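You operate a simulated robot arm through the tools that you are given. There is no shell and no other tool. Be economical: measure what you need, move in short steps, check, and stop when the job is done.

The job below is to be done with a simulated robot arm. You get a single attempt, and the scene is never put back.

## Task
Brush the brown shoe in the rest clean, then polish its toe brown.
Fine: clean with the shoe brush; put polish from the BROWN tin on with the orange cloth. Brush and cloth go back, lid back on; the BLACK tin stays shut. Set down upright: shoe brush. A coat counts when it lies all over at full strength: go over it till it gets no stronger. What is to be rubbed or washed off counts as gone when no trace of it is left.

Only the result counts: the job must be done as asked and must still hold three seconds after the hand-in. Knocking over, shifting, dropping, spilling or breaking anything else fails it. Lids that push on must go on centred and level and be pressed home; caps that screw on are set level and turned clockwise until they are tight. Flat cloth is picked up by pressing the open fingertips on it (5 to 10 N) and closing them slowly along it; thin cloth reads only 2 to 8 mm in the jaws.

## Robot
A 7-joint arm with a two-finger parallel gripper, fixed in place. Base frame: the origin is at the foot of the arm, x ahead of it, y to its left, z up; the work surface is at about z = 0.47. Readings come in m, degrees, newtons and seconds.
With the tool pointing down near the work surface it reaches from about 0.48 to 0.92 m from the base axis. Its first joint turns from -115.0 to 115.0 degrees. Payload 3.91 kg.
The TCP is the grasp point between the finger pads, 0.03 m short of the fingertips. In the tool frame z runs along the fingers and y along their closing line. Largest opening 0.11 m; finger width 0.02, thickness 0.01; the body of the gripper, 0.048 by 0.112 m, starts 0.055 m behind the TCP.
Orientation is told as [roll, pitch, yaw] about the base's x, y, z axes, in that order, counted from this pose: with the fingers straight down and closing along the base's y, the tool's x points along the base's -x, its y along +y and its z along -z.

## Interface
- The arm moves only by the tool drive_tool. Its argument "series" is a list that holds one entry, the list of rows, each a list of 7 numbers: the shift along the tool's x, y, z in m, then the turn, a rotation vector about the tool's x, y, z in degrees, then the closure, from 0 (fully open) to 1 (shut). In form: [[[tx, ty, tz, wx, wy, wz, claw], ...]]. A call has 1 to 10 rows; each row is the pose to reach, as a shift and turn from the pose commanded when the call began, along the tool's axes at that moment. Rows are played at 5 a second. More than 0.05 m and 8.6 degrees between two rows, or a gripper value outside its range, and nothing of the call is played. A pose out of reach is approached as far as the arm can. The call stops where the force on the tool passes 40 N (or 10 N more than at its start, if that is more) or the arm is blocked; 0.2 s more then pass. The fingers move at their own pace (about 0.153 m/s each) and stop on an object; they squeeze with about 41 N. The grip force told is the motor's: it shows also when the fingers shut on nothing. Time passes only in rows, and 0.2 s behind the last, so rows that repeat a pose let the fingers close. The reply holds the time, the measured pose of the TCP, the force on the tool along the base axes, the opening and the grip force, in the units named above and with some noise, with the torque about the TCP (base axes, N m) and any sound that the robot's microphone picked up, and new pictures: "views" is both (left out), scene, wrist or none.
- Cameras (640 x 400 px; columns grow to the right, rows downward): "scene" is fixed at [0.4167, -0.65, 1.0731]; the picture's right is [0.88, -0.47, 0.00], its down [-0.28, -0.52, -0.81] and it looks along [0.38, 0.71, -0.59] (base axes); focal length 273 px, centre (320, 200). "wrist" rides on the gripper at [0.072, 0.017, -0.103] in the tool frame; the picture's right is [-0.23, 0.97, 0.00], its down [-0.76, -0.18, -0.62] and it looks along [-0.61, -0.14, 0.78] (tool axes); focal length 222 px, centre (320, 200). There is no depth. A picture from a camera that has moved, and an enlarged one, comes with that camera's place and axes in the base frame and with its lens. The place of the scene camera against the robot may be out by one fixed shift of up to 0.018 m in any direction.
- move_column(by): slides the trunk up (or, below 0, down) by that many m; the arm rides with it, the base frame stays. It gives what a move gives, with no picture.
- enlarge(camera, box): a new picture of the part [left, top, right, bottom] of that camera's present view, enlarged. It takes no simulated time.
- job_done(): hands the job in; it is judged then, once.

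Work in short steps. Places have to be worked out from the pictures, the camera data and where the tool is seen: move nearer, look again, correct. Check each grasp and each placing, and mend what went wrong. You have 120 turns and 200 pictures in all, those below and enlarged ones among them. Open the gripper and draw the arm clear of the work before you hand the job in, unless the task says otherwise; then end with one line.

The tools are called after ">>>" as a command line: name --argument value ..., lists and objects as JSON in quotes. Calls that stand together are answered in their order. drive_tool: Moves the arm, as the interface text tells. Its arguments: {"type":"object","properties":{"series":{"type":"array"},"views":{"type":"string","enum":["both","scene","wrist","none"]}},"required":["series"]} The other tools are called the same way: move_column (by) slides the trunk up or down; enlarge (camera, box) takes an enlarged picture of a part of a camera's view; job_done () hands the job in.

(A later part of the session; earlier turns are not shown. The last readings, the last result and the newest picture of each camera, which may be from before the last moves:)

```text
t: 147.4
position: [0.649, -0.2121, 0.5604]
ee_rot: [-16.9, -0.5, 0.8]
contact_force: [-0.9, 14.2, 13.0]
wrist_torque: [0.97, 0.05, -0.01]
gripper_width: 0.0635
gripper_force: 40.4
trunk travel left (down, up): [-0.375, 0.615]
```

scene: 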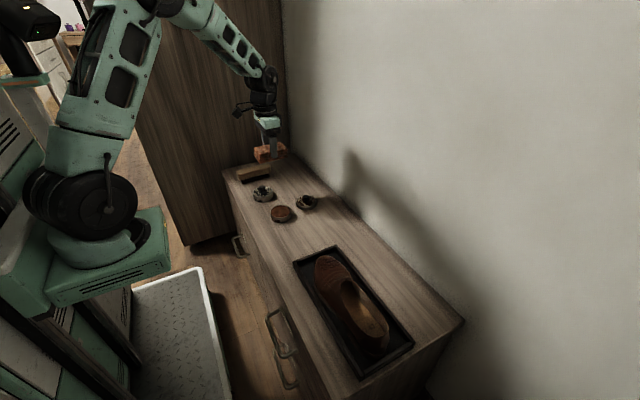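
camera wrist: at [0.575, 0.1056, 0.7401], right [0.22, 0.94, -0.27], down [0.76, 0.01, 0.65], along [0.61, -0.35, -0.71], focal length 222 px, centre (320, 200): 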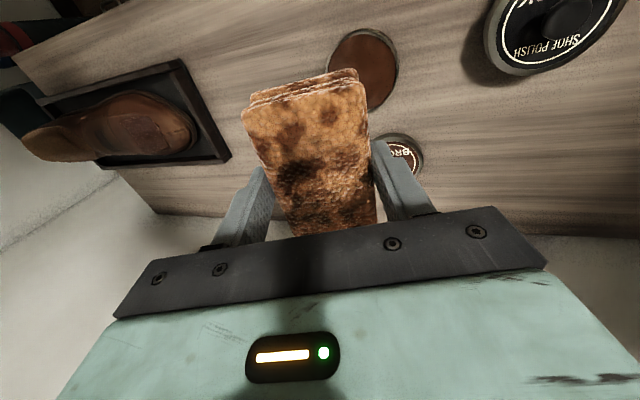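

Good contact force here. I continue strokes with slightly more depth toward the end, then inspect.

>>> drive_tool --series '[[[0, -0.01, 0.0005, 0, 0, 0, 1], [0, -0.02, 0.0018, 0, 0, 0, 1], [0, -0.03, 0.003, 0, 0, 0, 1], [0, -0.03, -0.008, 0, 0, 0, 1], [0, 0.008, -0.008, 0, 0, 0, 1], [0, 0.008, 0, 0, 0, 0, 1], [0, -0.002, 0, 0, 0, 0, 1], [0, -0.012, 0.0008, 0, 0, 0, 1], [0, -0.022, 0.002, 0, 0, 0, 1], [0, -0.03, 0.003, 0, 0, 0, 1]]]' --views "none"

>>> drive_tool --series '[[[0, 0, -0.03, 0, 0, 0, 1], [0, 0.03, -0.06, 0, 0, 0, 1], [0, 0.07, -0.08, 0, 0, 0, 1], [0, 0.11, -0.09, 0, 0, 0, 1], [0, 0.15, -0.11, 0, 0, 0, 1], [0, 0.19, -0.13, 0, 0, 0, 1], [0, 0.23, -0.15, 0, 0, 0, 1], [0, 0.26, -0.16, 0, 0, 0, 1]]]' --views "wrist"

>>> enlarge --camera "wrist" --box '[80, 75, 220, 175]'

```text
t: 149.6
position: [0.6512, -0.2391, 0.5674]
ee_rot: [-16.8, -0.3, 0.8]
contact_force: [-2.4, 18.6, 8.1]
wrist_torque: [0.26, 0.13, -0.2]
gripper_width: 0.0638
gripper_force: 41.5
trunk travel left (down, up): [-0.375, 0.615]
```

```text
t: 151.4
position: [0.643, 0.0501, 0.6452]
ee_rot: [-17.0, -0.2, 0.6]
contact_force: [-0.3, 0.3, -0.7]
wrist_torque: [0.02, -0.01, 0.0]
gripper_width: 0.0637
gripper_force: 41.1
trunk travel left (down, up): [-0.375, 0.615]
camera wrist: at [0.5685, 0.0956, 0.7386], right [0.22, 0.93, -0.28], down [0.76, 0.02, 0.65], along [0.61, -0.36, -0.7], focal length 222 px, centre (320, 200)
```

wrist: 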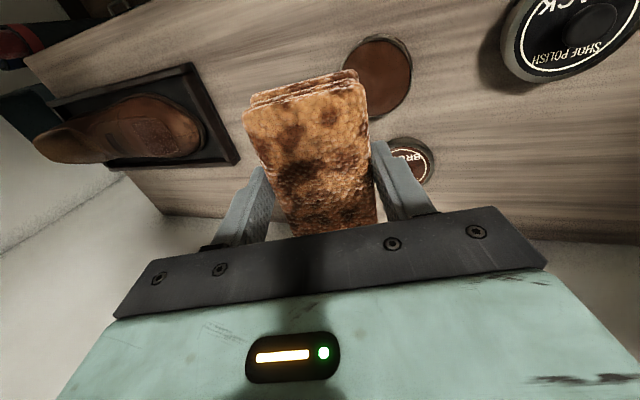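

```text
4.00 times, centred on (150, 125) of wrist
camera zoom: at [0.5685, 0.0956, 0.7386], right [0.22, 0.93, -0.28], down [0.76, 0.02, 0.65], along [0.61, -0.36, -0.7], focal length 888 px, centre (1000, 500)
```

zoom: 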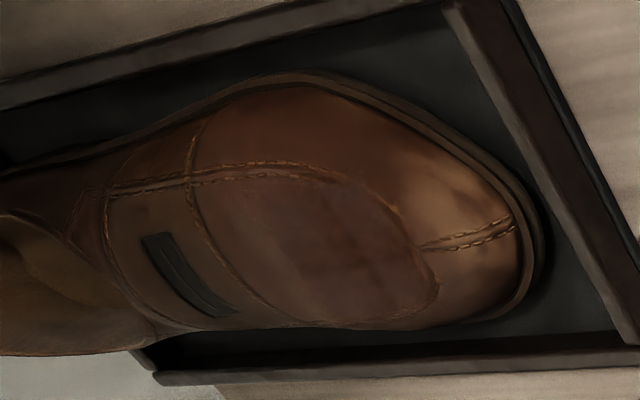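

The patch is stronger but uneven (rear part weaker). Scene view for comparison.

>>> enlarge --camera "scene" --box '[305, 250, 355, 285]'

>>> enlarge --camera "wrist" --box '[120, 90, 200, 160]'

```text
11.43 times, centred on (330, 268) of scene
camera zoom: at [0.4167, -0.65, 1.0731], right [0.88, -0.47, 0.0], down [-0.28, -0.52, -0.81], along [0.38, 0.71, -0.59], focal length 3116 px, centre (206, -571)
```

zoom: 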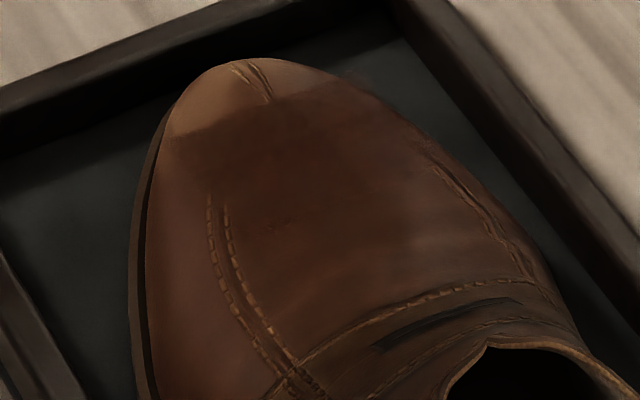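

```text
5.71 times, centred on (160, 125) of wrist
camera zoom: at [0.5685, 0.0956, 0.7386], right [0.22, 0.93, -0.28], down [0.76, 0.02, 0.65], along [0.61, -0.36, -0.7], focal length 1269 px, centre (1234, 629)
```

zoom: 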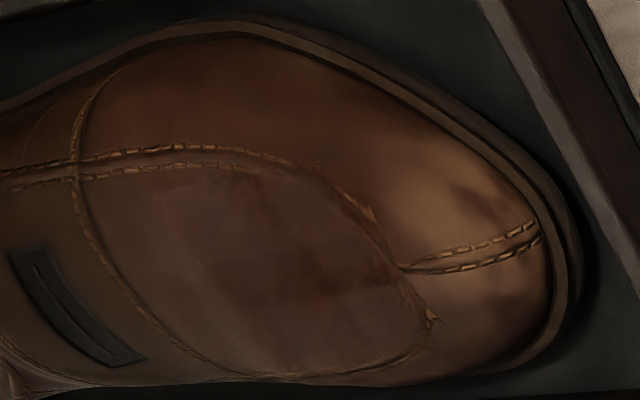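

Patch spans y≈−0.225…−0.285; its rear is weaker, so I'll rub farther back. First reload the cloth once more.

>>> drive_tool --series '[[[0.007, 0.005, -0.002, -8.5, 0, 0, 1], [0.014, 0.014, -0.003, -17, 0, 0, 1], [0.014, 0.014, -0.003, -17, 0, 0, 1]]]' --views "none"

>>> drive_tool --series '[[[0, 0, 0.04, 0, 0, 0, 1], [0, 0, 0.08, 0, 0, 0, 1], [0, 0, 0.1, 0, 0, 0, 1], [0, 0, 0.103, 0, 0, 0, 1], [0, 0, 0.105, 0, 0, 0, 1]]]' --views "none"

```text
t: 152.2
position: [0.628, 0.0655, 0.642]
ee_rot: [0.1, -0.3, 0.7]
contact_force: [0.2, 0.2, -0.6]
wrist_torque: [-0.01, -0.04, 0.02]
gripper_width: 0.0636
gripper_force: 40.8
trunk travel left (down, up): [-0.375, 0.615]
```

```text
t: 153.4
position: [0.6307, 0.0671, 0.5397]
ee_rot: [0.1, -0.2, 0.6]
contact_force: [0.2, -0.6, -0.2]
wrist_torque: [-0.01, -0.01, 0.02]
gripper_width: 0.0637
gripper_force: 40.8
trunk travel left (down, up): [-0.375, 0.615]
```

>>> drive_tool --series '[[[0, 0, 0.0025, 0, 0, 0, 1], [0, 0, 0.0035, 0, 0, 0, 1], [0.002, 0, 0.0038, 0, 0, 0, 1], [-0.002, 0, 0.0038, 0, 0, 0, 1], [0, 0, -0.03, 0, 0, 0, 1], [0, 0, -0.07, 0, 0, 0, 1], [-0.005, -0.04, -0.085, 0, 0, 0, 1], [-0.01, -0.085, -0.085, 0, 0, 0, 1], [-0.015, -0.13, -0.085, 5, 0, 0, 1], [-0.02, -0.175, -0.085, 10, 0, 0, 1]]]' --views "none"

>>> drive_tool --series '[[[0, -0.04, 0.0, 5, 0, 0, 1], [0, -0.08, 0.0, 11, 0, 0, 1], [0, -0.11, 0.005, 11, 0, 0, 1], [0, -0.11, 0.02, 11, 0, 0, 1], [0, -0.11, 0.03, 11, 0, 0, 1]]]' --views "none"

```text
t: 154.4
position: [0.6321, 0.0668, 0.5352]
ee_rot: [0.1, -0.3, 0.7]
contact_force: [-6.7, -2.9, 25.1]
wrist_torque: [-0.31, 0.02, -0.06]
gripper_width: 0.0638
gripper_force: 41.3
trunk travel left (down, up): [-0.375, 0.615]
stopped in row 4: the force on the tool passed its limit at 43 N (the readings are from after the stop); the commanded pose is now the measured one
```

```text
t: 155.2
position: [0.6339, -0.0365, 0.536]
ee_rot: [-11.0, -0.6, 0.6]
contact_force: [-2.3, -2.4, 31.3]
wrist_torque: [0.69, -1.13, -0.07]
gripper_width: 0.0649
gripper_force: 41.0
trunk travel left (down, up): [-0.375, 0.615]
stopped in row 3: the force on the tool passed its limit at 51 N (the readings are from after the stop); the commanded pose is now the measured one
```

The first call stopped on force and the second dragged the cloth at tin height. I stop and look at what happened.

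>>> drive_tool --series '[[[0, 0, -0.003, 0, 0, 0, 1]]]' --views "both"

>>> enlarge --camera "scene" --box '[240, 170, 340, 250]'

```text
t: 155.6
position: [0.6341, -0.0355, 0.536]
ee_rot: [-11.0, -0.2, 0.8]
contact_force: [-0.2, -0.1, 0.3]
wrist_torque: [0.05, -0.03, -0.03]
gripper_width: 0.0652
gripper_force: 41.1
trunk travel left (down, up): [-0.375, 0.615]
camera wrist: at [0.5599, -0.0005, 0.6343], right [0.22, 0.96, -0.19], down [0.76, -0.05, 0.65], along [0.61, -0.28, -0.74], focal length 222 px, centre (320, 200)
```

scene: 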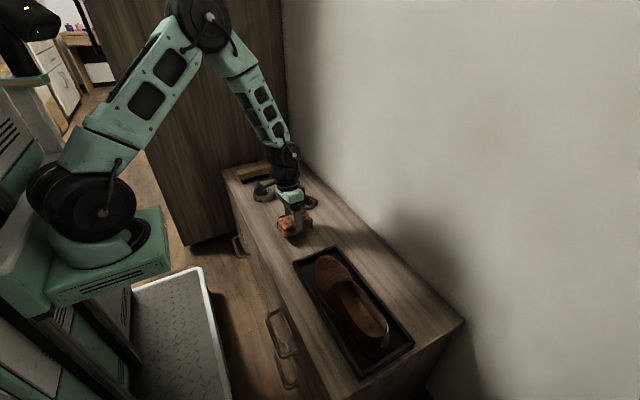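
wrist: 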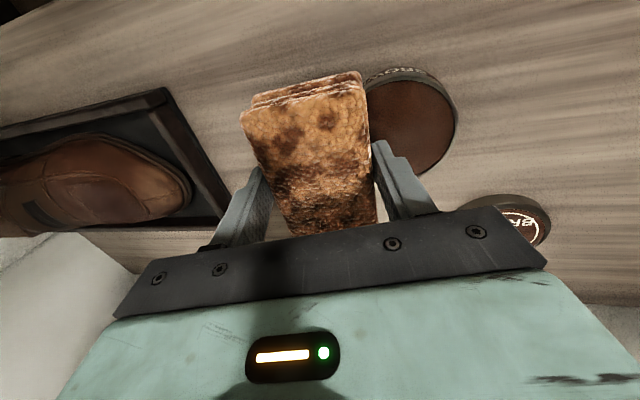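

```text
5.00 times, centred on (290, 210) of scene
camera zoom: at [0.4167, -0.65, 1.0731], right [0.88, -0.47, 0.0], down [-0.28, -0.52, -0.81], along [0.38, 0.71, -0.59], focal length 1363 px, centre (470, 150)
```

zoom: 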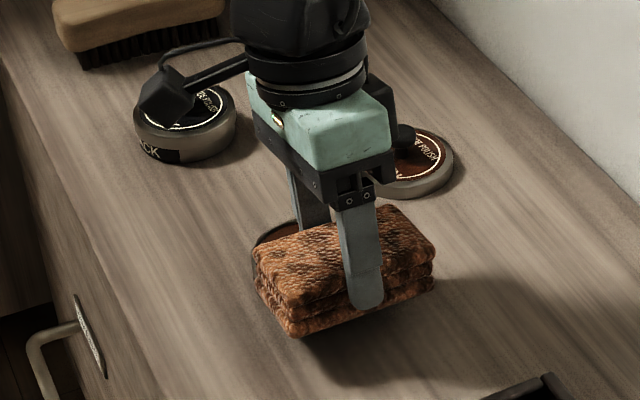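

The tin was dragged ~5 cm toward −y (still upright). I'll put it back later by gripping its body. For now I lift straight up and continue polishing.

>>> drive_tool --series '[[[0, 0, -0.03, 0, 0, 0, 1], [0, 0, -0.06, 0, 0, 0, 1], [-0.008, -0.02, -0.085, 0, 0, 0, 1], [-0.016, -0.06, -0.085, 0, 0, 0, 1], [-0.016, -0.1, -0.08, 4, 0, 0, 1], [-0.016, -0.14, -0.07, 9, 0, 0, 1], [-0.016, -0.18, -0.06, 9, 0, 0, 1], [-0.016, -0.2, -0.05, 9, 0, 0, 1], [-0.016, -0.2, -0.05, 9, 0, 0, 1]]]' --views "none"

>>> enlarge --camera "scene" --box '[240, 160, 400, 300]'

```text
t: 157.6
position: [0.6515, -0.2221, 0.6263]
ee_rot: [-19.9, -0.5, 0.8]
contact_force: [0.1, -1.5, -0.1]
wrist_torque: [0.06, 0.0, 0.02]
gripper_width: 0.0647
gripper_force: 40.6
trunk travel left (down, up): [-0.375, 0.615]
```

```text
2.86 times, centred on (320, 230) of scene
camera zoom: at [0.4167, -0.65, 1.0731], right [0.88, -0.47, 0.0], down [-0.28, -0.52, -0.81], along [0.38, 0.71, -0.59], focal length 779 px, centre (320, 114)
```

zoom: 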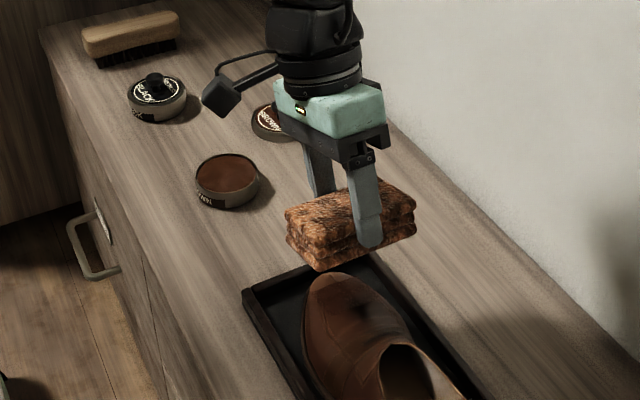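

Tin still upright. Now lower over the rear of the toe patch.

>>> drive_tool --series '[[[0, 0.0018, 0.02, 0, 0, 0, 1], [0, 0.0018, 0.043, 0, 0, 0, 1], [0, 0.0018, 0.047, 0, 0, 0, 1], [0, 0.0018, 0.051, 0, 0, 0, 1], [0, 0.0018, 0.054, 0, 0, 0, 1]]]' --views "none"

```text
t: 158.8
position: [0.6513, -0.2393, 0.5734]
ee_rot: [-20.0, -0.3, 0.6]
contact_force: [-0.6, 0.9, -0.4]
wrist_torque: [0.0, -0.02, -0.04]
gripper_width: 0.0647
gripper_force: 40.9
trunk travel left (down, up): [-0.375, 0.615]
```

>>> drive_tool --series '[[[0, 0, 0.002, 0, 0, 0, 1], [0, 0, 0.004, 0, 0, 0, 1], [0, 0, 0.0055, 0, 0, 0, 1], [0, 0, 0.007, 0, 0, 0, 1]]]' --views "none"

```text
t: 159.8
position: [0.6525, -0.2415, 0.5669]
ee_rot: [-20.0, -0.3, 0.7]
contact_force: [-0.1, 0.0, -0.2]
wrist_torque: [-0.01, -0.01, 0.02]
gripper_width: 0.0644
gripper_force: 41.3
trunk travel left (down, up): [-0.375, 0.615]
```

>>> drive_tool --series '[[[0, 0, 0.001, 0, 0, 0, 1], [0, 0, 0.002, 0, 0, 0, 1], [0, 0, 0.003, 0, 0, 0, 1], [0, 0, 0.004, 0, 0, 0, 1]]]' --views "none"

>>> enlarge --camera "scene" --box '[290, 210, 380, 300]'

```text
t: 160.8
position: [0.6519, -0.2433, 0.5636]
ee_rot: [-20.0, -0.6, 0.6]
contact_force: [-0.5, 3.3, 13.8]
wrist_torque: [-0.57, 0.13, -0.05]
gripper_width: 0.0643
gripper_force: 41.2
trunk travel left (down, up): [-0.375, 0.615]
```

```text
4.44 times, centred on (335, 255) of scene
camera zoom: at [0.4167, -0.65, 1.0731], right [0.88, -0.47, 0.0], down [-0.28, -0.52, -0.81], along [0.38, 0.71, -0.59], focal length 1212 px, centre (253, -44)
```

zoom: 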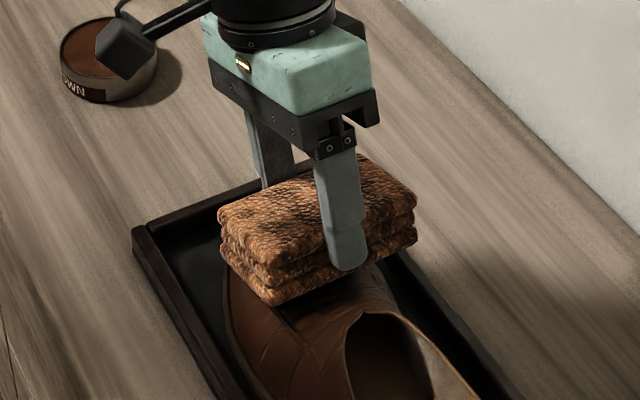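

Contact at the rear edge; I add 4° tilt and stroke gently there.

>>> drive_tool --series '[[[0, 0.0, -0.006, 4, 0, 0, 1], [0, 0.02, -0.006, 4, 0, 0, 1], [0, 0.02, -0.001, 4, 0, 0, 1], [0, 0.01, -0.0015, 4, 0, 0, 1], [0, 0, -0.002, 4, 0, 0, 1]]]' --views "none"

```text
t: 161.7
position: [0.6519, -0.2232, 0.5587]
ee_rot: [-23.9, -0.4, 0.8]
contact_force: [-6.9, 6.9, 25.8]
wrist_torque: [0.68, 0.48, 0.1]
gripper_width: 0.0642
gripper_force: 41.8
trunk travel left (down, up): [-0.375, 0.615]
stopped in row 4: the force on the tool passed its limit at 42 N (the readings are from after the stop); the commanded pose is now the measured one
```

Tilt 22° should bridge evenly. I ease and stroke.

>>> drive_tool --series '[[[0, 0, -0.002, -2, 0, 0, 1], [0, -0.01, -0.0015, -2, 0, 0, 1], [0, -0.02, -0.001, -2, 0, 0, 1], [0, -0.028, -0.001, -2, 0, 0, 1], [0, -0.028, -0.008, -2, 0, 0, 1], [0, 0, -0.008, -2, 0, 0, 1], [0, 0, -0.002, -2, 0, 0, 1], [0, -0.01, -0.0015, -2, 0, 0, 1], [0, -0.02, -0.001, -2, 0, 0, 1]]]' --views "none"

```text
t: 163.7
position: [0.653, -0.2421, 0.5687]
ee_rot: [-21.8, -0.3, 0.9]
contact_force: [-0.2, -0.1, -0.3]
wrist_torque: [-0.03, 0.0, -0.03]
gripper_width: 0.0638
gripper_force: 41.4
trunk travel left (down, up): [-0.375, 0.615]
```

Path too steep at the end; adjust so contact holds throughout.

>>> drive_tool --series '[[[0, 0.02, -0.006, 0, 0, 0, 1], [0, 0.02, 0.0, 0, 0, 0, 1], [0, 0.012, 0.0015, 0, 0, 0, 1], [0, 0.004, 0.003, 0, 0, 0, 1], [0, -0.004, 0.0042, 0, 0, 0, 1], [0, -0.004, -0.005, 0, 0, 0, 1], [0, 0.02, -0.006, 0, 0, 0, 1], [0, 0.02, 0.0, 0, 0, 0, 1], [0, 0.012, 0.0015, 0, 0, 0, 1], [0, 0.004, 0.003, 0, 0, 0, 1]]]' --views "none"

```text
t: 165.9
position: [0.652, -0.2374, 0.5624]
ee_rot: [-22.0, -0.3, 0.9]
contact_force: [-1.2, 5.5, 5.9]
wrist_torque: [0.37, 0.07, -0.03]
gripper_width: 0.0636
gripper_force: 40.3
trunk travel left (down, up): [-0.375, 0.615]
```

Good light contact. More strokes, 0.7 mm deeper.

>>> drive_tool --series '[[[0, -0.008, 0.0022, 0, 0, 0, 1], [0, -0.014, 0.003, 0, 0, 0, 1], [0, -0.014, -0.006, 0, 0, 0, 1], [0, 0.016, -0.009, 0, 0, 0, 1], [0, 0.016, -0.0023, 0, 0, 0, 1], [0, 0.006, -0.0005, 0, 0, 0, 1], [0, -0.004, 0.0014, 0, 0, 0, 1], [0, -0.014, 0.0032, 0, 0, 0, 1], [0, -0.014, -0.006, 0, 0, 0, 1], [0, 0.016, -0.009, 0, 0, 0, 1]]]' --views "none"

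>>> drive_tool --series '[[[0, 0, 0.0067, 0, 0, 0, 1], [0, -0.01, 0.0087, 0, 0, 0, 1], [0, -0.02, 0.0106, 0, 0, 0, 1], [0, -0.03, 0.0125, 0, 0, 0, 1], [0, -0.03, 0.003, 0, 0, 0, 1], [0, 0, 0, 0, 0, 0, 1], [0, 0, 0.0067, 0, 0, 0, 1], [0, -0.01, 0.0087, 0, 0, 0, 1], [0, -0.02, 0.0106, 0, 0, 0, 1], [0, -0.03, 0.0125, 0, 0, 0, 1]]]' --views "none"

```text
t: 168.1
position: [0.6523, -0.2211, 0.5661]
ee_rot: [-21.9, -0.3, 0.7]
contact_force: [-0.2, -0.4, 0.3]
wrist_torque: [0.01, -0.01, 0.01]
gripper_width: 0.0637
gripper_force: 41.0
trunk travel left (down, up): [-0.375, 0.615]
```

```text
t: 170.3
position: [0.6535, -0.2508, 0.5635]
ee_rot: [-21.8, -0.5, 1.1]
contact_force: [-1.2, 33.9, 16.6]
wrist_torque: [0.14, 0.17, -0.35]
gripper_width: 0.0634
gripper_force: 40.9
trunk travel left (down, up): [-0.375, 0.615]
```

Strong contact through the rear. Lift and inspect.

>>> drive_tool --series '[[[0, 0.01, -0.03, 0, 0, 0, 1], [0, 0.03, -0.06, 0, 0, 0, 1], [0, 0.07, -0.08, 0, 0, 0, 1], [0, 0.11, -0.09, 0, 0, 0, 1], [0, 0.15, -0.11, 0, 0, 0, 1], [0, 0.19, -0.13, 0, 0, 0, 1], [0, 0.23, -0.15, 0, 0, 0, 1], [0, 0.26, -0.16, 0, 0, 0, 1]]]' --views "none"

>>> enlarge --camera "wrist" --box '[100, 75, 220, 165]'

>>> enlarge --camera "scene" --box '[305, 250, 355, 285]'

```text
t: 172.1
position: [0.6494, 0.0495, 0.6177]
ee_rot: [-21.9, -0.3, 0.8]
contact_force: [0.7, -0.5, -0.3]
wrist_torque: [0.0, -0.02, -0.02]
gripper_width: 0.0635
gripper_force: 41.3
trunk travel left (down, up): [-0.375, 0.615]
```

```text
4.44 times, centred on (160, 120) of wrist
camera zoom: at [0.5745, 0.1023, 0.7075], right [0.22, 0.91, -0.36], down [0.76, 0.08, 0.65], along [0.62, -0.41, -0.67], focal length 987 px, centre (1031, 556)
```

zoom: 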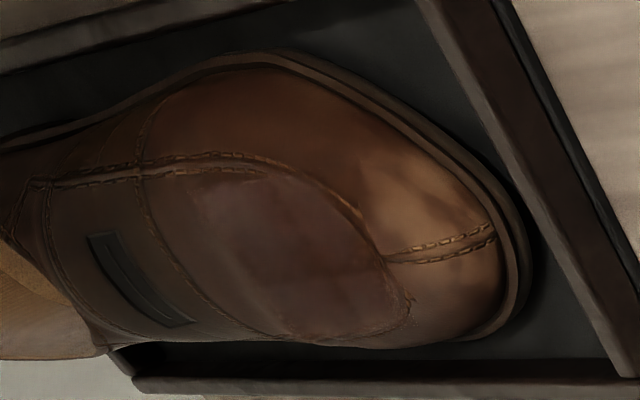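

```text
11.43 times, centred on (330, 268) of scene
camera zoom: at [0.4167, -0.65, 1.0731], right [0.88, -0.47, 0.0], down [-0.28, -0.52, -0.81], along [0.38, 0.71, -0.59], focal length 3116 px, centre (206, -571)
```

zoom: 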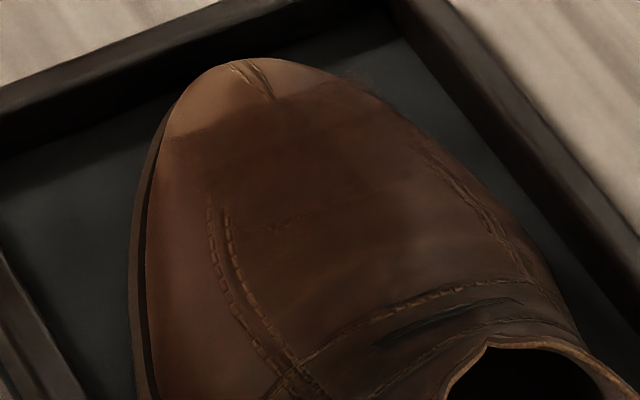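

The coat looks more even and stronger. I check how much polish remains on the cloth.

>>> enlarge --camera "wrist" --box '[220, 50, 440, 240]'

```text
2.11 times, centred on (330, 145) of wrist
camera zoom: at [0.5745, 0.1023, 0.7075], right [0.22, 0.91, -0.36], down [0.76, 0.08, 0.65], along [0.62, -0.41, -0.67], focal length 468 px, centre (299, 316)
```

zoom: 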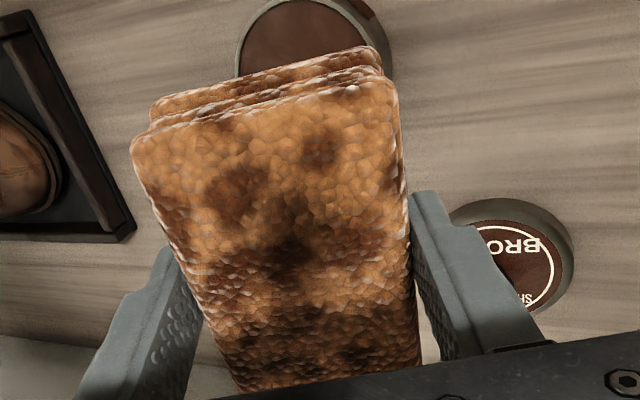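

Cloth is partly spent. I reload at the tin's present place (~0.622, 0.012), this time one call at a time.

>>> drive_tool --series '[[[0.012, -0.015, 0.005, -8, 0, 0, 1], [0.024, -0.0282, 0.01, -16, 0, 0, 1], [0.024, -0.0282, 0.0304, -21.9, 0, 0, 1], [0.024, -0.0282, 0.0304, -21.9, 0, 0, 1]]]' --views "wrist"

>>> enlarge --camera "scene" --box '[240, 160, 340, 240]'

```text
t: 173.1
position: [0.6235, 0.0092, 0.599]
ee_rot: [0.1, -0.2, 0.8]
contact_force: [0.0, 0.5, -1.1]
wrist_torque: [0.02, -0.01, -0.02]
gripper_width: 0.0637
gripper_force: 41.1
trunk travel left (down, up): [-0.375, 0.615]
camera wrist: at [0.5505, 0.0251, 0.702], right [0.21, 0.98, 0.0], down [0.76, -0.17, 0.63], along [0.61, -0.13, -0.78], focal length 222 px, centre (320, 200)
```

wrist: 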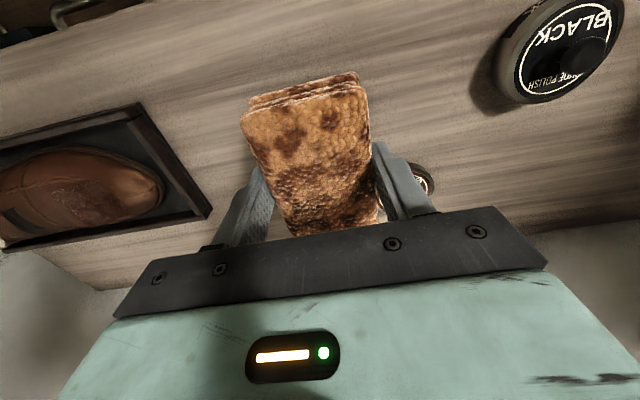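

```text
5.00 times, centred on (290, 200) of scene
camera zoom: at [0.4167, -0.65, 1.0731], right [0.88, -0.47, 0.0], down [-0.28, -0.52, -0.81], along [0.38, 0.71, -0.59], focal length 1363 px, centre (470, 200)
```

zoom: 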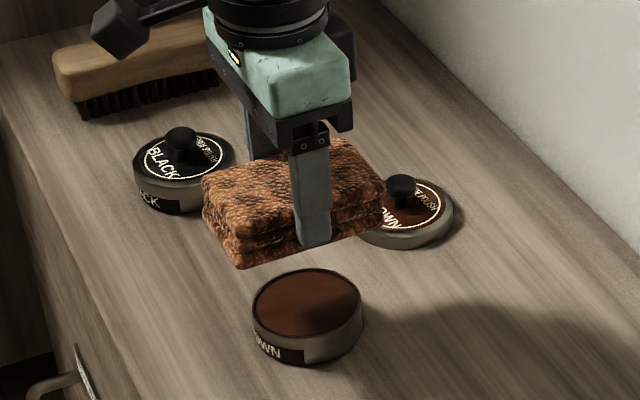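

Tin is hidden right under the pad. Descend to touch.

>>> drive_tool --series '[[[0, 0, 0.03, 0, 0, 0, 1], [0, 0, 0.055, 0, 0, 0, 1], [0, 0, 0.06, 0, 0, 0, 1], [0, 0, 0.062, 0, 0, 0, 1], [0, 0, 0.0635, 0, 0, 0, 1]]]' --views "none"

```text
t: 174.3
position: [0.6246, 0.0099, 0.5343]
ee_rot: [0.0, -0.3, 0.7]
contact_force: [-0.4, 0.5, 0.3]
wrist_torque: [0.01, 0.01, 0.04]
gripper_width: 0.0635
gripper_force: 41.2
trunk travel left (down, up): [-0.375, 0.615]
```

>>> drive_tool --series '[[[0, 0, 0.001, 0, 0, 0, 1], [0, 0, 0.002, 0, 0, 0, 1], [0, 0, 0.003, 0, 0, 0, 1]]]' --views "none"

>>> enlarge --camera "scene" --box '[250, 190, 330, 250]'

```text
t: 175.1
position: [0.6246, 0.0099, 0.5333]
ee_rot: [0.0, -0.4, 0.8]
contact_force: [-2.8, -1.0, 13.6]
wrist_torque: [-0.11, -0.19, -0.01]
gripper_width: 0.0634
gripper_force: 41.2
trunk travel left (down, up): [-0.375, 0.615]
```

```text
6.67 times, centred on (290, 220) of scene
camera zoom: at [0.4167, -0.65, 1.0731], right [0.88, -0.47, 0.0], down [-0.28, -0.52, -0.81], along [0.38, 0.71, -0.59], focal length 1817 px, centre (520, 67)
```

zoom: 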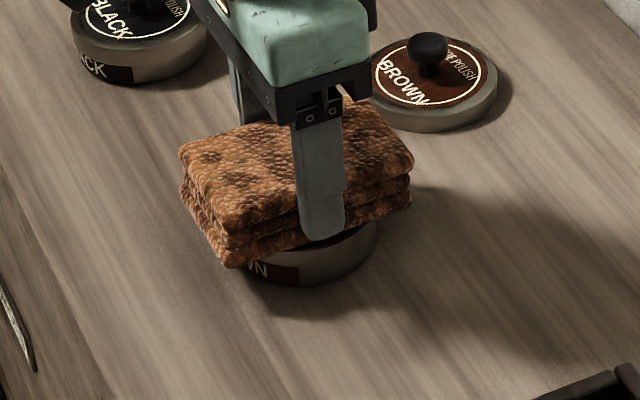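

Contact at 14 N. Small rub, then straight lift.

>>> drive_tool --series '[[[0.002, 0, 0, 0, 0, 0, 1], [-0.002, 0, 0, 0, 0, 0, 1], [0, 0, 0, 0, 0, 0, 1], [0, 0, -0.03, 0, 0, 0, 1], [0, 0, -0.07, 0, 0, 0, 1], [0, 0, -0.085, 0, 0, 0, 1]]]' --views "none"

```text
t: 176.5
position: [0.6241, 0.0103, 0.6167]
ee_rot: [0.1, -0.3, 0.8]
contact_force: [-0.2, 0.6, 0.1]
wrist_torque: [0.04, 0.0, 0.01]
gripper_width: 0.0635
gripper_force: 41.1
trunk travel left (down, up): [-0.375, 0.615]
```

Back to the toe at 22° tilt, hovering.

>>> drive_tool --series '[[[-0.008, -0.04, 0, 0, 0, 0, 1], [-0.016, -0.085, 0, 5, 0, 0, 1], [-0.024, -0.13, 0, 11, 0, 0, 1], [-0.028, -0.175, 0, 17, 0, 0, 1], [-0.028, -0.215, 0, 22, 0, 0, 1], [-0.028, -0.232, 0.02, 22, 0, 0, 1], [-0.028, -0.232, 0.045, 22, 0, 0, 1], [-0.028, -0.232, 0.045, 22, 0, 0, 1]]]' --views "none"

```text
t: 178.3
position: [0.6563, -0.2239, 0.5732]
ee_rot: [-22.0, -0.3, 0.8]
contact_force: [-0.2, 0.2, 0.6]
wrist_torque: [0.0, 0.0, -0.01]
gripper_width: 0.064
gripper_force: 40.7
trunk travel left (down, up): [-0.375, 0.615]
```

Three strokes in the previously good path.

>>> drive_tool --series '[[[0.003, 0.005, 0.006, 0, 0, 0, 1], [0.003, 0.005, 0.0125, 0, 0, 0, 1], [0.003, -0.005, 0.0145, 0, 0, 0, 1], [0.003, -0.015, 0.0165, 0, 0, 0, 1], [0.003, -0.025, 0.0185, 0, 0, 0, 1], [0.003, -0.025, 0.009, 0, 0, 0, 1], [0.003, 0.005, 0.006, 0, 0, 0, 1], [0.003, 0.005, 0.0127, 0, 0, 0, 1], [0.003, -0.01, 0.0157, 0, 0, 0, 1], [0.003, -0.025, 0.0187, 0, 0, 0, 1]]]' --views "none"

```text
t: 180.7
position: [0.6548, -0.248, 0.5641]
ee_rot: [-21.8, -0.6, 1.1]
contact_force: [-5.4, 11.5, 20.7]
wrist_torque: [-0.03, 0.3, -0.21]
gripper_width: 0.0636
gripper_force: 41.6
trunk travel left (down, up): [-0.375, 0.615]
stopped in row 10: the force on the tool passed its limit at 41 N (the readings are from after the stop); the commanded pose is now the measured one
```

Good, firm contact. Four more strokes, marginally lighter.

>>> drive_tool --series '[[[0, 0, -0.009, 0, 0, 0, 1], [0, 0.03, -0.013, 0, 0, 0, 1], [0, 0.03, -0.006, 0, 0, 0, 1], [0, 0.015, -0.003, 0, 0, 0, 1], [0, 0.002, -0.0006, 0, 0, 0, 1], [0, 0.002, -0.009, 0, 0, 0, 1], [0, 0.03, -0.013, 0, 0, 0, 1], [0, 0.03, -0.006, 0, 0, 0, 1], [0, 0.015, -0.003, 0, 0, 0, 1], [0, 0.002, -0.0006, 0, 0, 0, 1]]]' --views "none"

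```text
t: 182.9
position: [0.6533, -0.2471, 0.564]
ee_rot: [-21.9, -0.7, 1.1]
contact_force: [0.1, 16.3, 15.4]
wrist_torque: [0.5, 0.1, -0.15]
gripper_width: 0.0637
gripper_force: 40.7
trunk travel left (down, up): [-0.375, 0.615]
```

>>> drive_tool --series '[[[0, 0, -0.008, 0, 0, 0, 1], [0, 0.028, -0.012, 0, 0, 0, 1], [0, 0.028, -0.0054, 0, 0, 0, 1], [0, 0.013, -0.0024, 0, 0, 0, 1], [0, 0, 0, 0, 0, 0, 1], [0, 0, -0.008, 0, 0, 0, 1], [0, 0.028, -0.012, 0, 0, 0, 1], [0, 0.028, -0.0054, 0, 0, 0, 1], [0, 0.013, -0.0024, 0, 0, 0, 1], [0, 0, 0, 0, 0, 0, 1]]]' --views "none"

>>> drive_tool --series '[[[0, 0.01, -0.03, 0, 0, 0, 1], [0, 0.03, -0.06, 0, 0, 0, 1], [0, 0.07, -0.08, 0, 0, 0, 1], [0, 0.11, -0.09, 0, 0, 0, 1], [0, 0.15, -0.11, 0, 0, 0, 1], [0, 0.19, -0.13, 0, 0, 0, 1], [0, 0.23, -0.15, 0, 0, 0, 1], [0, 0.26, -0.16, 0, 0, 0, 1]]]' --views "none"

>>> enlarge --camera "wrist" --box '[100, 75, 220, 165]'

>>> enlarge --camera "scene" --box '[305, 250, 355, 285]'

```text
t: 185.1
position: [0.659, -0.2466, 0.5637]
ee_rot: [-21.8, -0.7, 1.1]
contact_force: [0.7, 21.5, 22.9]
wrist_torque: [1.39, 0.23, -0.23]
gripper_width: 0.0637
gripper_force: 41.3
trunk travel left (down, up): [-0.375, 0.615]
```

```text
t: 186.9
position: [0.6478, 0.0543, 0.6132]
ee_rot: [-21.9, -0.4, 1.0]
contact_force: [-0.6, 0.9, -0.6]
wrist_torque: [0.01, -0.01, -0.03]
gripper_width: 0.0635
gripper_force: 41.0
trunk travel left (down, up): [-0.375, 0.615]
```

```text
4.44 times, centred on (160, 120) of wrist
camera zoom: at [0.5733, 0.1067, 0.7026], right [0.21, 0.91, -0.36], down [0.75, 0.08, 0.65], along [0.62, -0.41, -0.67], focal length 987 px, centre (1031, 556)
```

zoom: 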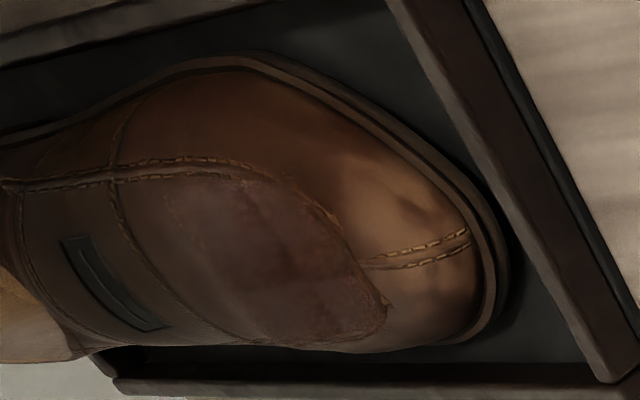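

```text
11.43 times, centred on (330, 268) of scene
camera zoom: at [0.4167, -0.65, 1.0731], right [0.88, -0.47, 0.0], down [-0.28, -0.52, -0.81], along [0.38, 0.71, -0.59], focal length 3116 px, centre (206, -571)
```

zoom: 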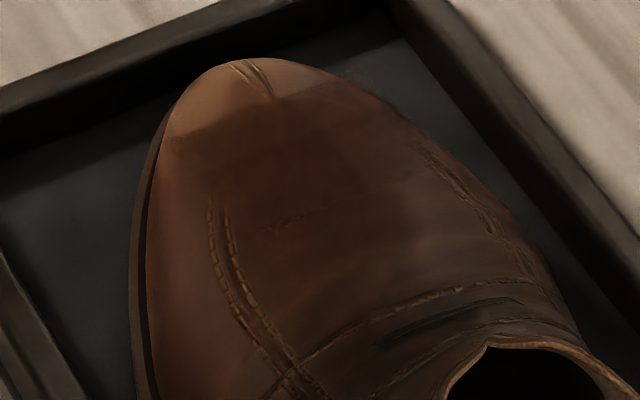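

The coat keeps getting stronger, so I do one more full cycle (reload + strokes) in one go, each call starting with a lift so an early stop can't drag anything.

>>> drive_tool --series '[[[0.012, -0.018, 0.005, -8, 0, 0, 1], [0.0232, -0.0359, 0.01, -16, 0, 0, 1], [0.0232, -0.0359, 0.0298, -21.9, 0, 0, 1], [0.0232, -0.0359, 0.0298, -21.9, 0, 0, 1]]]' --views "none"

>>> drive_tool --series '[[[0, 0, 0.03, 0, 0, 0, 1], [0, 0, 0.055, 0, 0, 0, 1], [0, 0, 0.062, 0, 0, 0, 1], [0, 0, 0.064, 0, 0, 0, 1], [0, 0, 0.0655, 0, 0, 0, 1], [0.002, 0, 0.066, 0, 0, 0, 1], [-0.002, 0, 0.066, 0, 0, 0, 1], [0, 0, 0.066, 0, 0, 0, 1]]]' --views "none"

>>> drive_tool --series '[[[0, 0, -0.02, 0, 0, 0, 1], [0, 0, -0.05, 0, 0, 0, 1], [0, 0, -0.0834, 0, 0, 0, 1], [0, 0, -0.0834, 0, 0, 0, 1]]]' --views "none"

>>> drive_tool --series '[[[-0.008, -0.04, 0, 0, 0, 0, 1], [-0.016, -0.085, 0, 5, 0, 0, 1], [-0.024, -0.13, 0, 11, 0, 0, 1], [-0.028, -0.175, 0, 17, 0, 0, 1], [-0.028, -0.215, 0, 22, 0, 0, 1], [-0.028, -0.232, 0.02, 22, 0, 0, 1], [-0.028, -0.232, 0.045, 22, 0, 0, 1], [-0.028, -0.232, 0.045, 22, 0, 0, 1]]]' --views "none"

>>> drive_tool --series '[[[0.003, 0.005, 0.006, 0, 0, 0, 1], [0.003, 0.005, 0.0123, 0, 0, 0, 1], [0.003, -0.005, 0.0143, 0, 0, 0, 1], [0.003, -0.015, 0.0163, 0, 0, 0, 1], [0.003, -0.025, 0.0182, 0, 0, 0, 1], [0.003, -0.025, 0.009, 0, 0, 0, 1], [0.003, 0.005, 0.006, 0, 0, 0, 1], [0.003, 0.005, 0.0123, 0, 0, 0, 1], [0.003, -0.01, 0.0153, 0, 0, 0, 1], [0.003, -0.025, 0.0182, 0, 0, 0, 1]]]' --views "none"

>>> drive_tool --series '[[[0, 0, -0.008, 0, 0, 0, 1], [0, 0.028, -0.012, 0, 0, 0, 1], [0, 0.028, -0.0054, 0, 0, 0, 1], [0, 0.013, -0.0024, 0, 0, 0, 1], [0, 0, 0, 0, 0, 0, 1], [0, 0, -0.008, 0, 0, 0, 1], [0, 0.028, -0.012, 0, 0, 0, 1], [0, 0.028, -0.0054, 0, 0, 0, 1], [0, 0.013, -0.0024, 0, 0, 0, 1], [0, 0, 0, 0, 0, 0, 1]]]' --views "none"

>>> drive_tool --series '[[[0, 0, -0.008, 0, 0, 0, 1], [0, 0.028, -0.012, 0, 0, 0, 1], [0, 0.028, -0.0054, 0, 0, 0, 1], [0, 0.013, -0.0024, 0, 0, 0, 1], [0, 0, 0, 0, 0, 0, 1], [0, 0, -0.008, 0, 0, 0, 1], [0, 0.028, -0.012, 0, 0, 0, 1], [0, 0.028, -0.0054, 0, 0, 0, 1], [0, 0.013, -0.0024, 0, 0, 0, 1], [0, 0, 0, 0, 0, 0, 1]]]' --views "none"

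>>> drive_tool --series '[[[0, 0.01, -0.03, 0, 0, 0, 1], [0, 0.03, -0.06, 0, 0, 0, 1], [0, 0.07, -0.08, 0, 0, 0, 1], [0, 0.11, -0.09, 0, 0, 0, 1], [0, 0.15, -0.11, 0, 0, 0, 1], [0, 0.19, -0.13, 0, 0, 0, 1], [0, 0.19, -0.13, 0, 0, 0, 1]]]' --views "none"

>>> enlarge --camera "wrist" --box '[60, 75, 220, 195]'

>>> enlarge --camera "scene" --box '[240, 160, 360, 290]'

```text
t: 187.9
position: [0.6267, 0.0079, 0.5996]
ee_rot: [0.0, -0.7, 1.0]
contact_force: [-1.5, -0.2, 0.5]
wrist_torque: [-0.01, -0.02, 0.03]
gripper_width: 0.0633
gripper_force: 41.0
trunk travel left (down, up): [-0.375, 0.615]
```

```text
t: 189.7
position: [0.6251, 0.007, 0.5323]
ee_rot: [0.1, -0.4, 0.9]
contact_force: [-0.1, -0.6, -0.5]
wrist_torque: [0.01, 0.0, -0.01]
gripper_width: 0.0634
gripper_force: 41.4
trunk travel left (down, up): [-0.375, 0.615]
```

```text
t: 190.7
position: [0.6244, 0.0071, 0.6191]
ee_rot: [0.0, -0.5, 1.0]
contact_force: [-0.3, -1.2, 0.2]
wrist_torque: [-0.01, 0.0, 0.0]
gripper_width: 0.0634
gripper_force: 41.2
trunk travel left (down, up): [-0.375, 0.615]
```

```text
t: 192.5
position: [0.6603, -0.2242, 0.5725]
ee_rot: [-22.0, -0.5, 1.0]
contact_force: [0.1, 0.2, -0.5]
wrist_torque: [0.02, -0.01, -0.01]
gripper_width: 0.0636
gripper_force: 41.3
trunk travel left (down, up): [-0.375, 0.615]
```

```text
t: 194.7
position: [0.6569, -0.2494, 0.5657]
ee_rot: [-21.9, -0.6, 1.2]
contact_force: [-2.3, 21.6, 12.5]
wrist_torque: [0.03, 0.2, -0.3]
gripper_width: 0.0637
gripper_force: 41.1
trunk travel left (down, up): [-0.375, 0.615]
```

```text
t: 196.9
position: [0.6575, -0.2503, 0.5635]
ee_rot: [-21.9, -0.5, 1.3]
contact_force: [-0.7, 25.1, 15.6]
wrist_torque: [0.09, 0.21, -0.35]
gripper_width: 0.0633
gripper_force: 41.4
trunk travel left (down, up): [-0.375, 0.615]
```

```text
t: 199.1
position: [0.6564, -0.2519, 0.5654]
ee_rot: [-21.9, -0.5, 1.1]
contact_force: [-1.1, 7.7, 3.6]
wrist_torque: [0.04, 0.08, -0.15]
gripper_width: 0.0636
gripper_force: 41.6
trunk travel left (down, up): [-0.375, 0.615]
```

```text
t: 200.7
position: [0.6501, -0.0291, 0.6129]
ee_rot: [-21.9, -0.5, 1.0]
contact_force: [0.6, 0.3, -0.5]
wrist_torque: [0.01, 0.02, -0.02]
gripper_width: 0.0638
gripper_force: 40.7
trunk travel left (down, up): [-0.375, 0.615]
```

```text
3.33 times, centred on (140, 135) of wrist
camera zoom: at [0.5751, 0.024, 0.7017], right [0.21, 0.91, -0.36], down [0.75, 0.08, 0.65], along [0.62, -0.41, -0.67], focal length 740 px, centre (920, 417)
```

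zoom: 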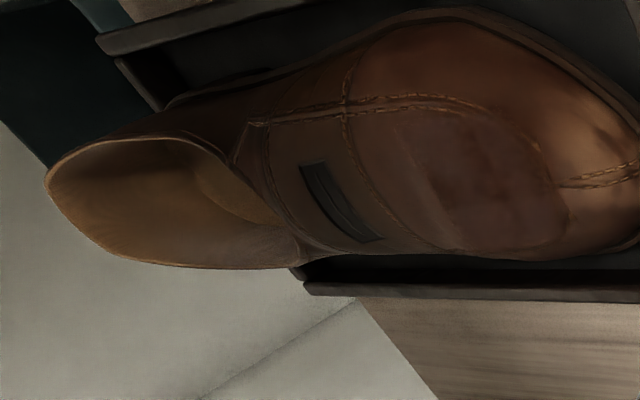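

```text
3.08 times, centred on (300, 225) of scene
camera zoom: at [0.4167, -0.65, 1.0731], right [0.88, -0.47, 0.0], down [-0.28, -0.52, -0.81], along [0.38, 0.71, -0.59], focal length 839 px, centre (382, 123)
```

zoom: 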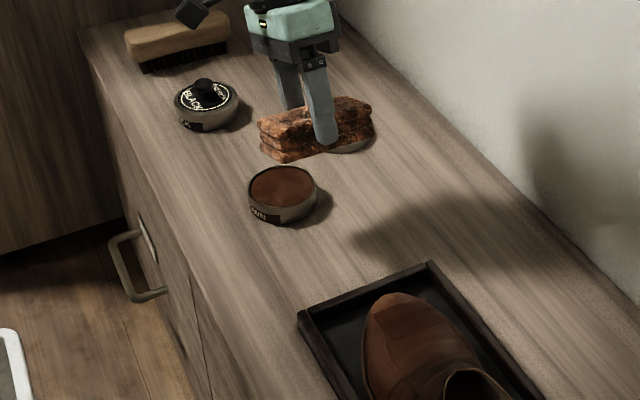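

The coat is on. The dragged tin now sits next to the cloth's home spot, so first I'll push it back +y with the side of the held cloth/finger. I move to the −y side of it and look.

>>> drive_tool --series '[[[0.008, -0.02, 0.01, -7, 0, 0, 1], [0.016, -0.04, 0.02, -14, 0, 0, 1], [0.024, -0.061, 0.0384, -21.9, 0, -1, 1], [0.024, -0.061, 0.0384, -21.9, 0, -1, 1]]]' --views "wrist"

>>> enlarge --camera "wrist" --box '[340, 40, 540, 180]'

```text
t: 201.7
position: [0.6308, -0.0968, 0.6002]
ee_rot: [-0.1, -0.4, 2.1]
contact_force: [-0.2, 0.7, -0.6]
wrist_torque: [0.03, 0.03, -0.03]
gripper_width: 0.0634
gripper_force: 40.9
trunk travel left (down, up): [-0.375, 0.615]
camera wrist: at [0.5561, -0.084, 0.7037], right [0.19, 0.98, 0.0], down [0.76, -0.15, 0.63], along [0.62, -0.12, -0.78], focal length 222 px, centre (320, 200)
```

wrist: 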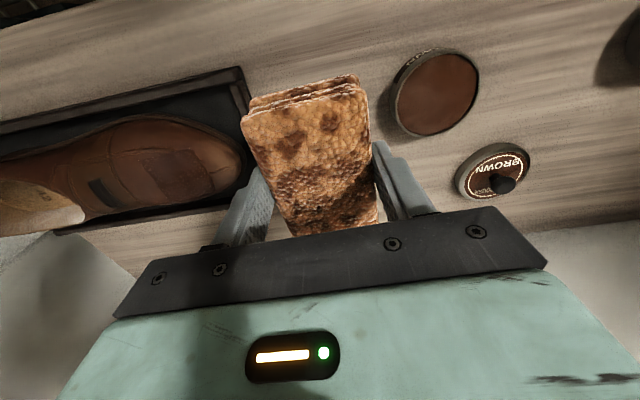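

```text
2.86 times, centred on (440, 110) of wrist
camera zoom: at [0.5561, -0.084, 0.7037], right [0.19, 0.98, 0.0], down [0.76, -0.15, 0.63], along [0.62, -0.12, -0.78], focal length 635 px, centre (-23, 457)
```

zoom: 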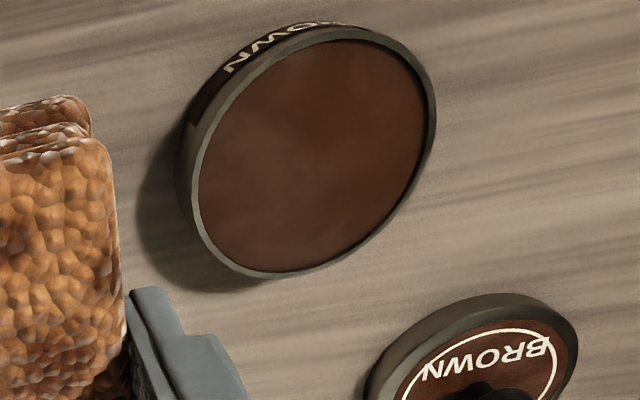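

Tin centre at (0.628, 0.010); it needs +55 mm in y. I lower beside it and push slowly, then back off and check.

>>> drive_tool --series '[[[0.001, 0, 0.04, 0, 0, 0, 1], [0.001, 0, 0.075, 0, 0, 0, 1], [0.001, 0, 0.085, 0, 0, 0, 1], [0.001, 0.015, 0.085, 0, 0, 0, 1], [0.001, 0.027, 0.085, 0, 0, 0, 1], [0.001, 0.039, 0.085, 0, 0, 0, 1], [0.001, 0.051, 0.085, 0, 0, 0, 1], [0.001, 0.063, 0.085, 0, 0, 0, 1], [0.001, 0.075, 0.085, 0, 0, 0, 1], [0.001, 0.0828, 0.085, 0, 0, 0, 1]]]' --views "wrist"

>>> enlarge --camera "scene" --box '[240, 160, 340, 240]'

```text
t: 203.9
position: [0.6263, -0.0185, 0.5159]
ee_rot: [-0.1, -0.4, 2.1]
contact_force: [-0.3, -1.2, -1.2]
wrist_torque: [0.01, -0.03, -0.01]
gripper_width: 0.0635
gripper_force: 40.9
trunk travel left (down, up): [-0.375, 0.615]
camera wrist: at [0.5524, -0.0034, 0.6189], right [0.19, 0.98, 0.0], down [0.76, -0.15, 0.63], along [0.62, -0.12, -0.78], focal length 222 px, centre (320, 200)
```

wrist: 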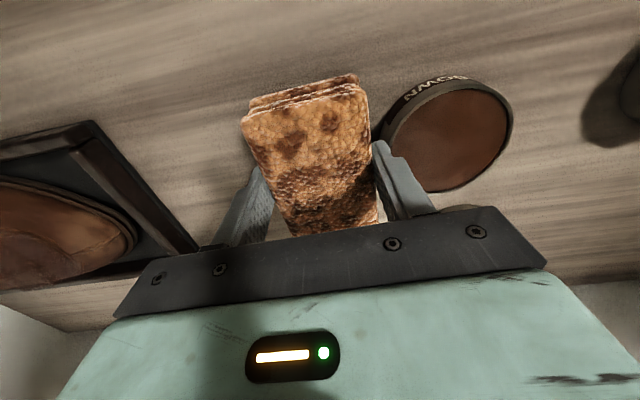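

```text
5.00 times, centred on (290, 200) of scene
camera zoom: at [0.4167, -0.65, 1.0731], right [0.88, -0.47, 0.0], down [-0.28, -0.52, -0.81], along [0.38, 0.71, -0.59], focal length 1363 px, centre (470, 200)
```

zoom: 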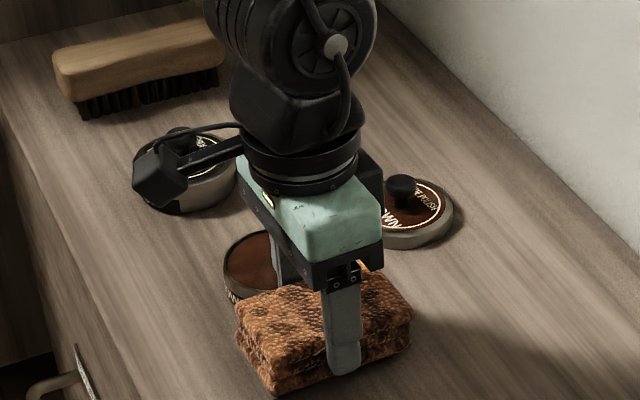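

Tin is back at about (0.622, 0.062). Now I return the cloth to its home (0.619, −0.072, yaw −8.5°), release and lift, then head for the lid.

>>> drive_tool --series '[[[0.002, -0.015, -0.008, 0, 0, 3, 1], [0.006, -0.035, -0.01, 0, 0, 7, 1], [0.0107, -0.0527, -0.008, 0, 0, 10.6, 1], [0.0107, -0.0527, 0, 0, 0, 10.6, 1], [0.0107, -0.0527, 0.003, 0, 0, 10.6, 1], [0.0107, -0.0527, 0.005, 0, 0, 10.6, 1], [0.0107, -0.0527, 0.006, 0, 0, 10.6, 1]]]' --views "none"

>>> enlarge --camera "scene" --box '[250, 180, 340, 260]'

```text
t: 205.5
position: [0.6167, -0.0691, 0.5107]
ee_rot: [0.1, -0.4, -8.6]
contact_force: [-2.9, 1.5, 6.9]
wrist_torque: [-0.03, -0.29, 0.05]
gripper_width: 0.0635
gripper_force: 41.6
trunk travel left (down, up): [-0.375, 0.615]
```

```text
5.00 times, centred on (295, 220) of scene
camera zoom: at [0.4167, -0.65, 1.0731], right [0.88, -0.47, 0.0], down [-0.28, -0.52, -0.81], along [0.38, 0.71, -0.59], focal length 1363 px, centre (445, 100)
```

zoom: 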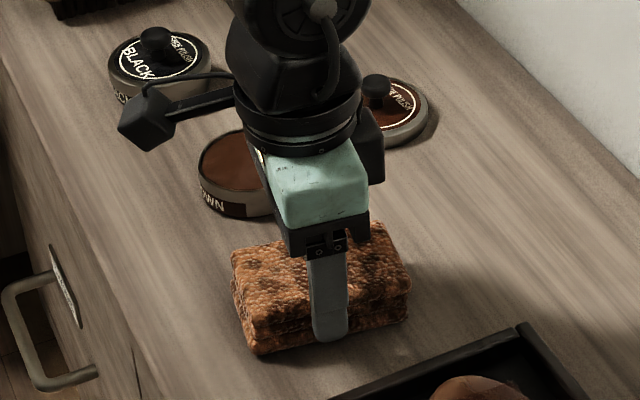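

Pad touches the table (7 N) at its home. I release, lift straight up, and move over to the lid for a look.

>>> drive_tool --series '[[[0, 0, 0, 0, 0, 0, 0.3], [0, 0, 0, 0, 0, 0, 0.2], [0, 0, 0, 0, 0, 0, 0.2], [0, 0, -0.03, 0, 0, 0, 0.2], [0, 0, -0.07, 0, 0, 0, 0.2], [-0.02, 0.03, -0.1, 0, 0, -4, 0.3], [-0.04, 0.07, -0.1, 0, 0, -8.5, 0.5], [-0.06, 0.11, -0.1, 0, 0, -8.5, 0.5], [-0.08, 0.15, -0.095, 0, 0, -8.5, 0.5], [-0.092, 0.1755, -0.09, 0, 0, -8.5, 0.5]]]' --views "wrist"

>>> enlarge --camera "wrist" --box '[160, 0, 400, 180]'

>>> enlarge --camera "scene" --box '[220, 150, 360, 270]'

```text
t: 207.7
position: [0.7352, 0.0898, 0.6022]
ee_rot: [-0.2, -0.4, -0.1]
contact_force: [0.4, 0.2, -0.4]
wrist_torque: [-0.01, 0.02, -0.01]
gripper_width: 0.0547
gripper_force: 0.0
trunk travel left (down, up): [-0.375, 0.615]
camera wrist: at [0.6612, 0.1071, 0.7055], right [0.23, 0.97, 0.0], down [0.76, -0.18, 0.63], along [0.61, -0.14, -0.78], focal length 222 px, centre (320, 200)
```

wrist: 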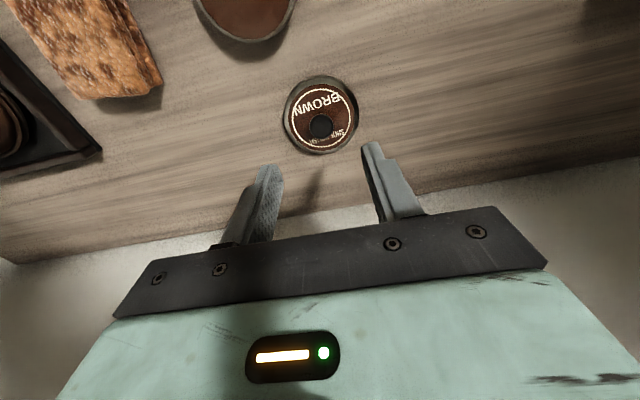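

```text
2.22 times, centred on (280, 90) of wrist
camera zoom: at [0.6612, 0.1071, 0.7055], right [0.23, 0.97, 0.0], down [0.76, -0.18, 0.63], along [0.61, -0.14, -0.78], focal length 494 px, centre (409, 444)
```

zoom: 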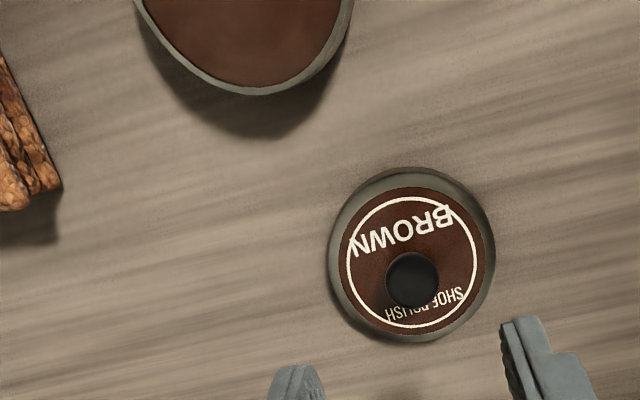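

```text
3.33 times, centred on (290, 210) of scene
camera zoom: at [0.4167, -0.65, 1.0731], right [0.88, -0.47, 0.0], down [-0.28, -0.52, -0.81], along [0.38, 0.71, -0.59], focal length 909 px, centre (420, 167)
```

zoom: 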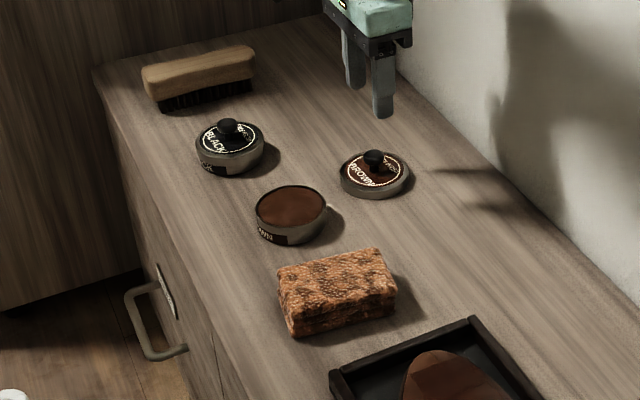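

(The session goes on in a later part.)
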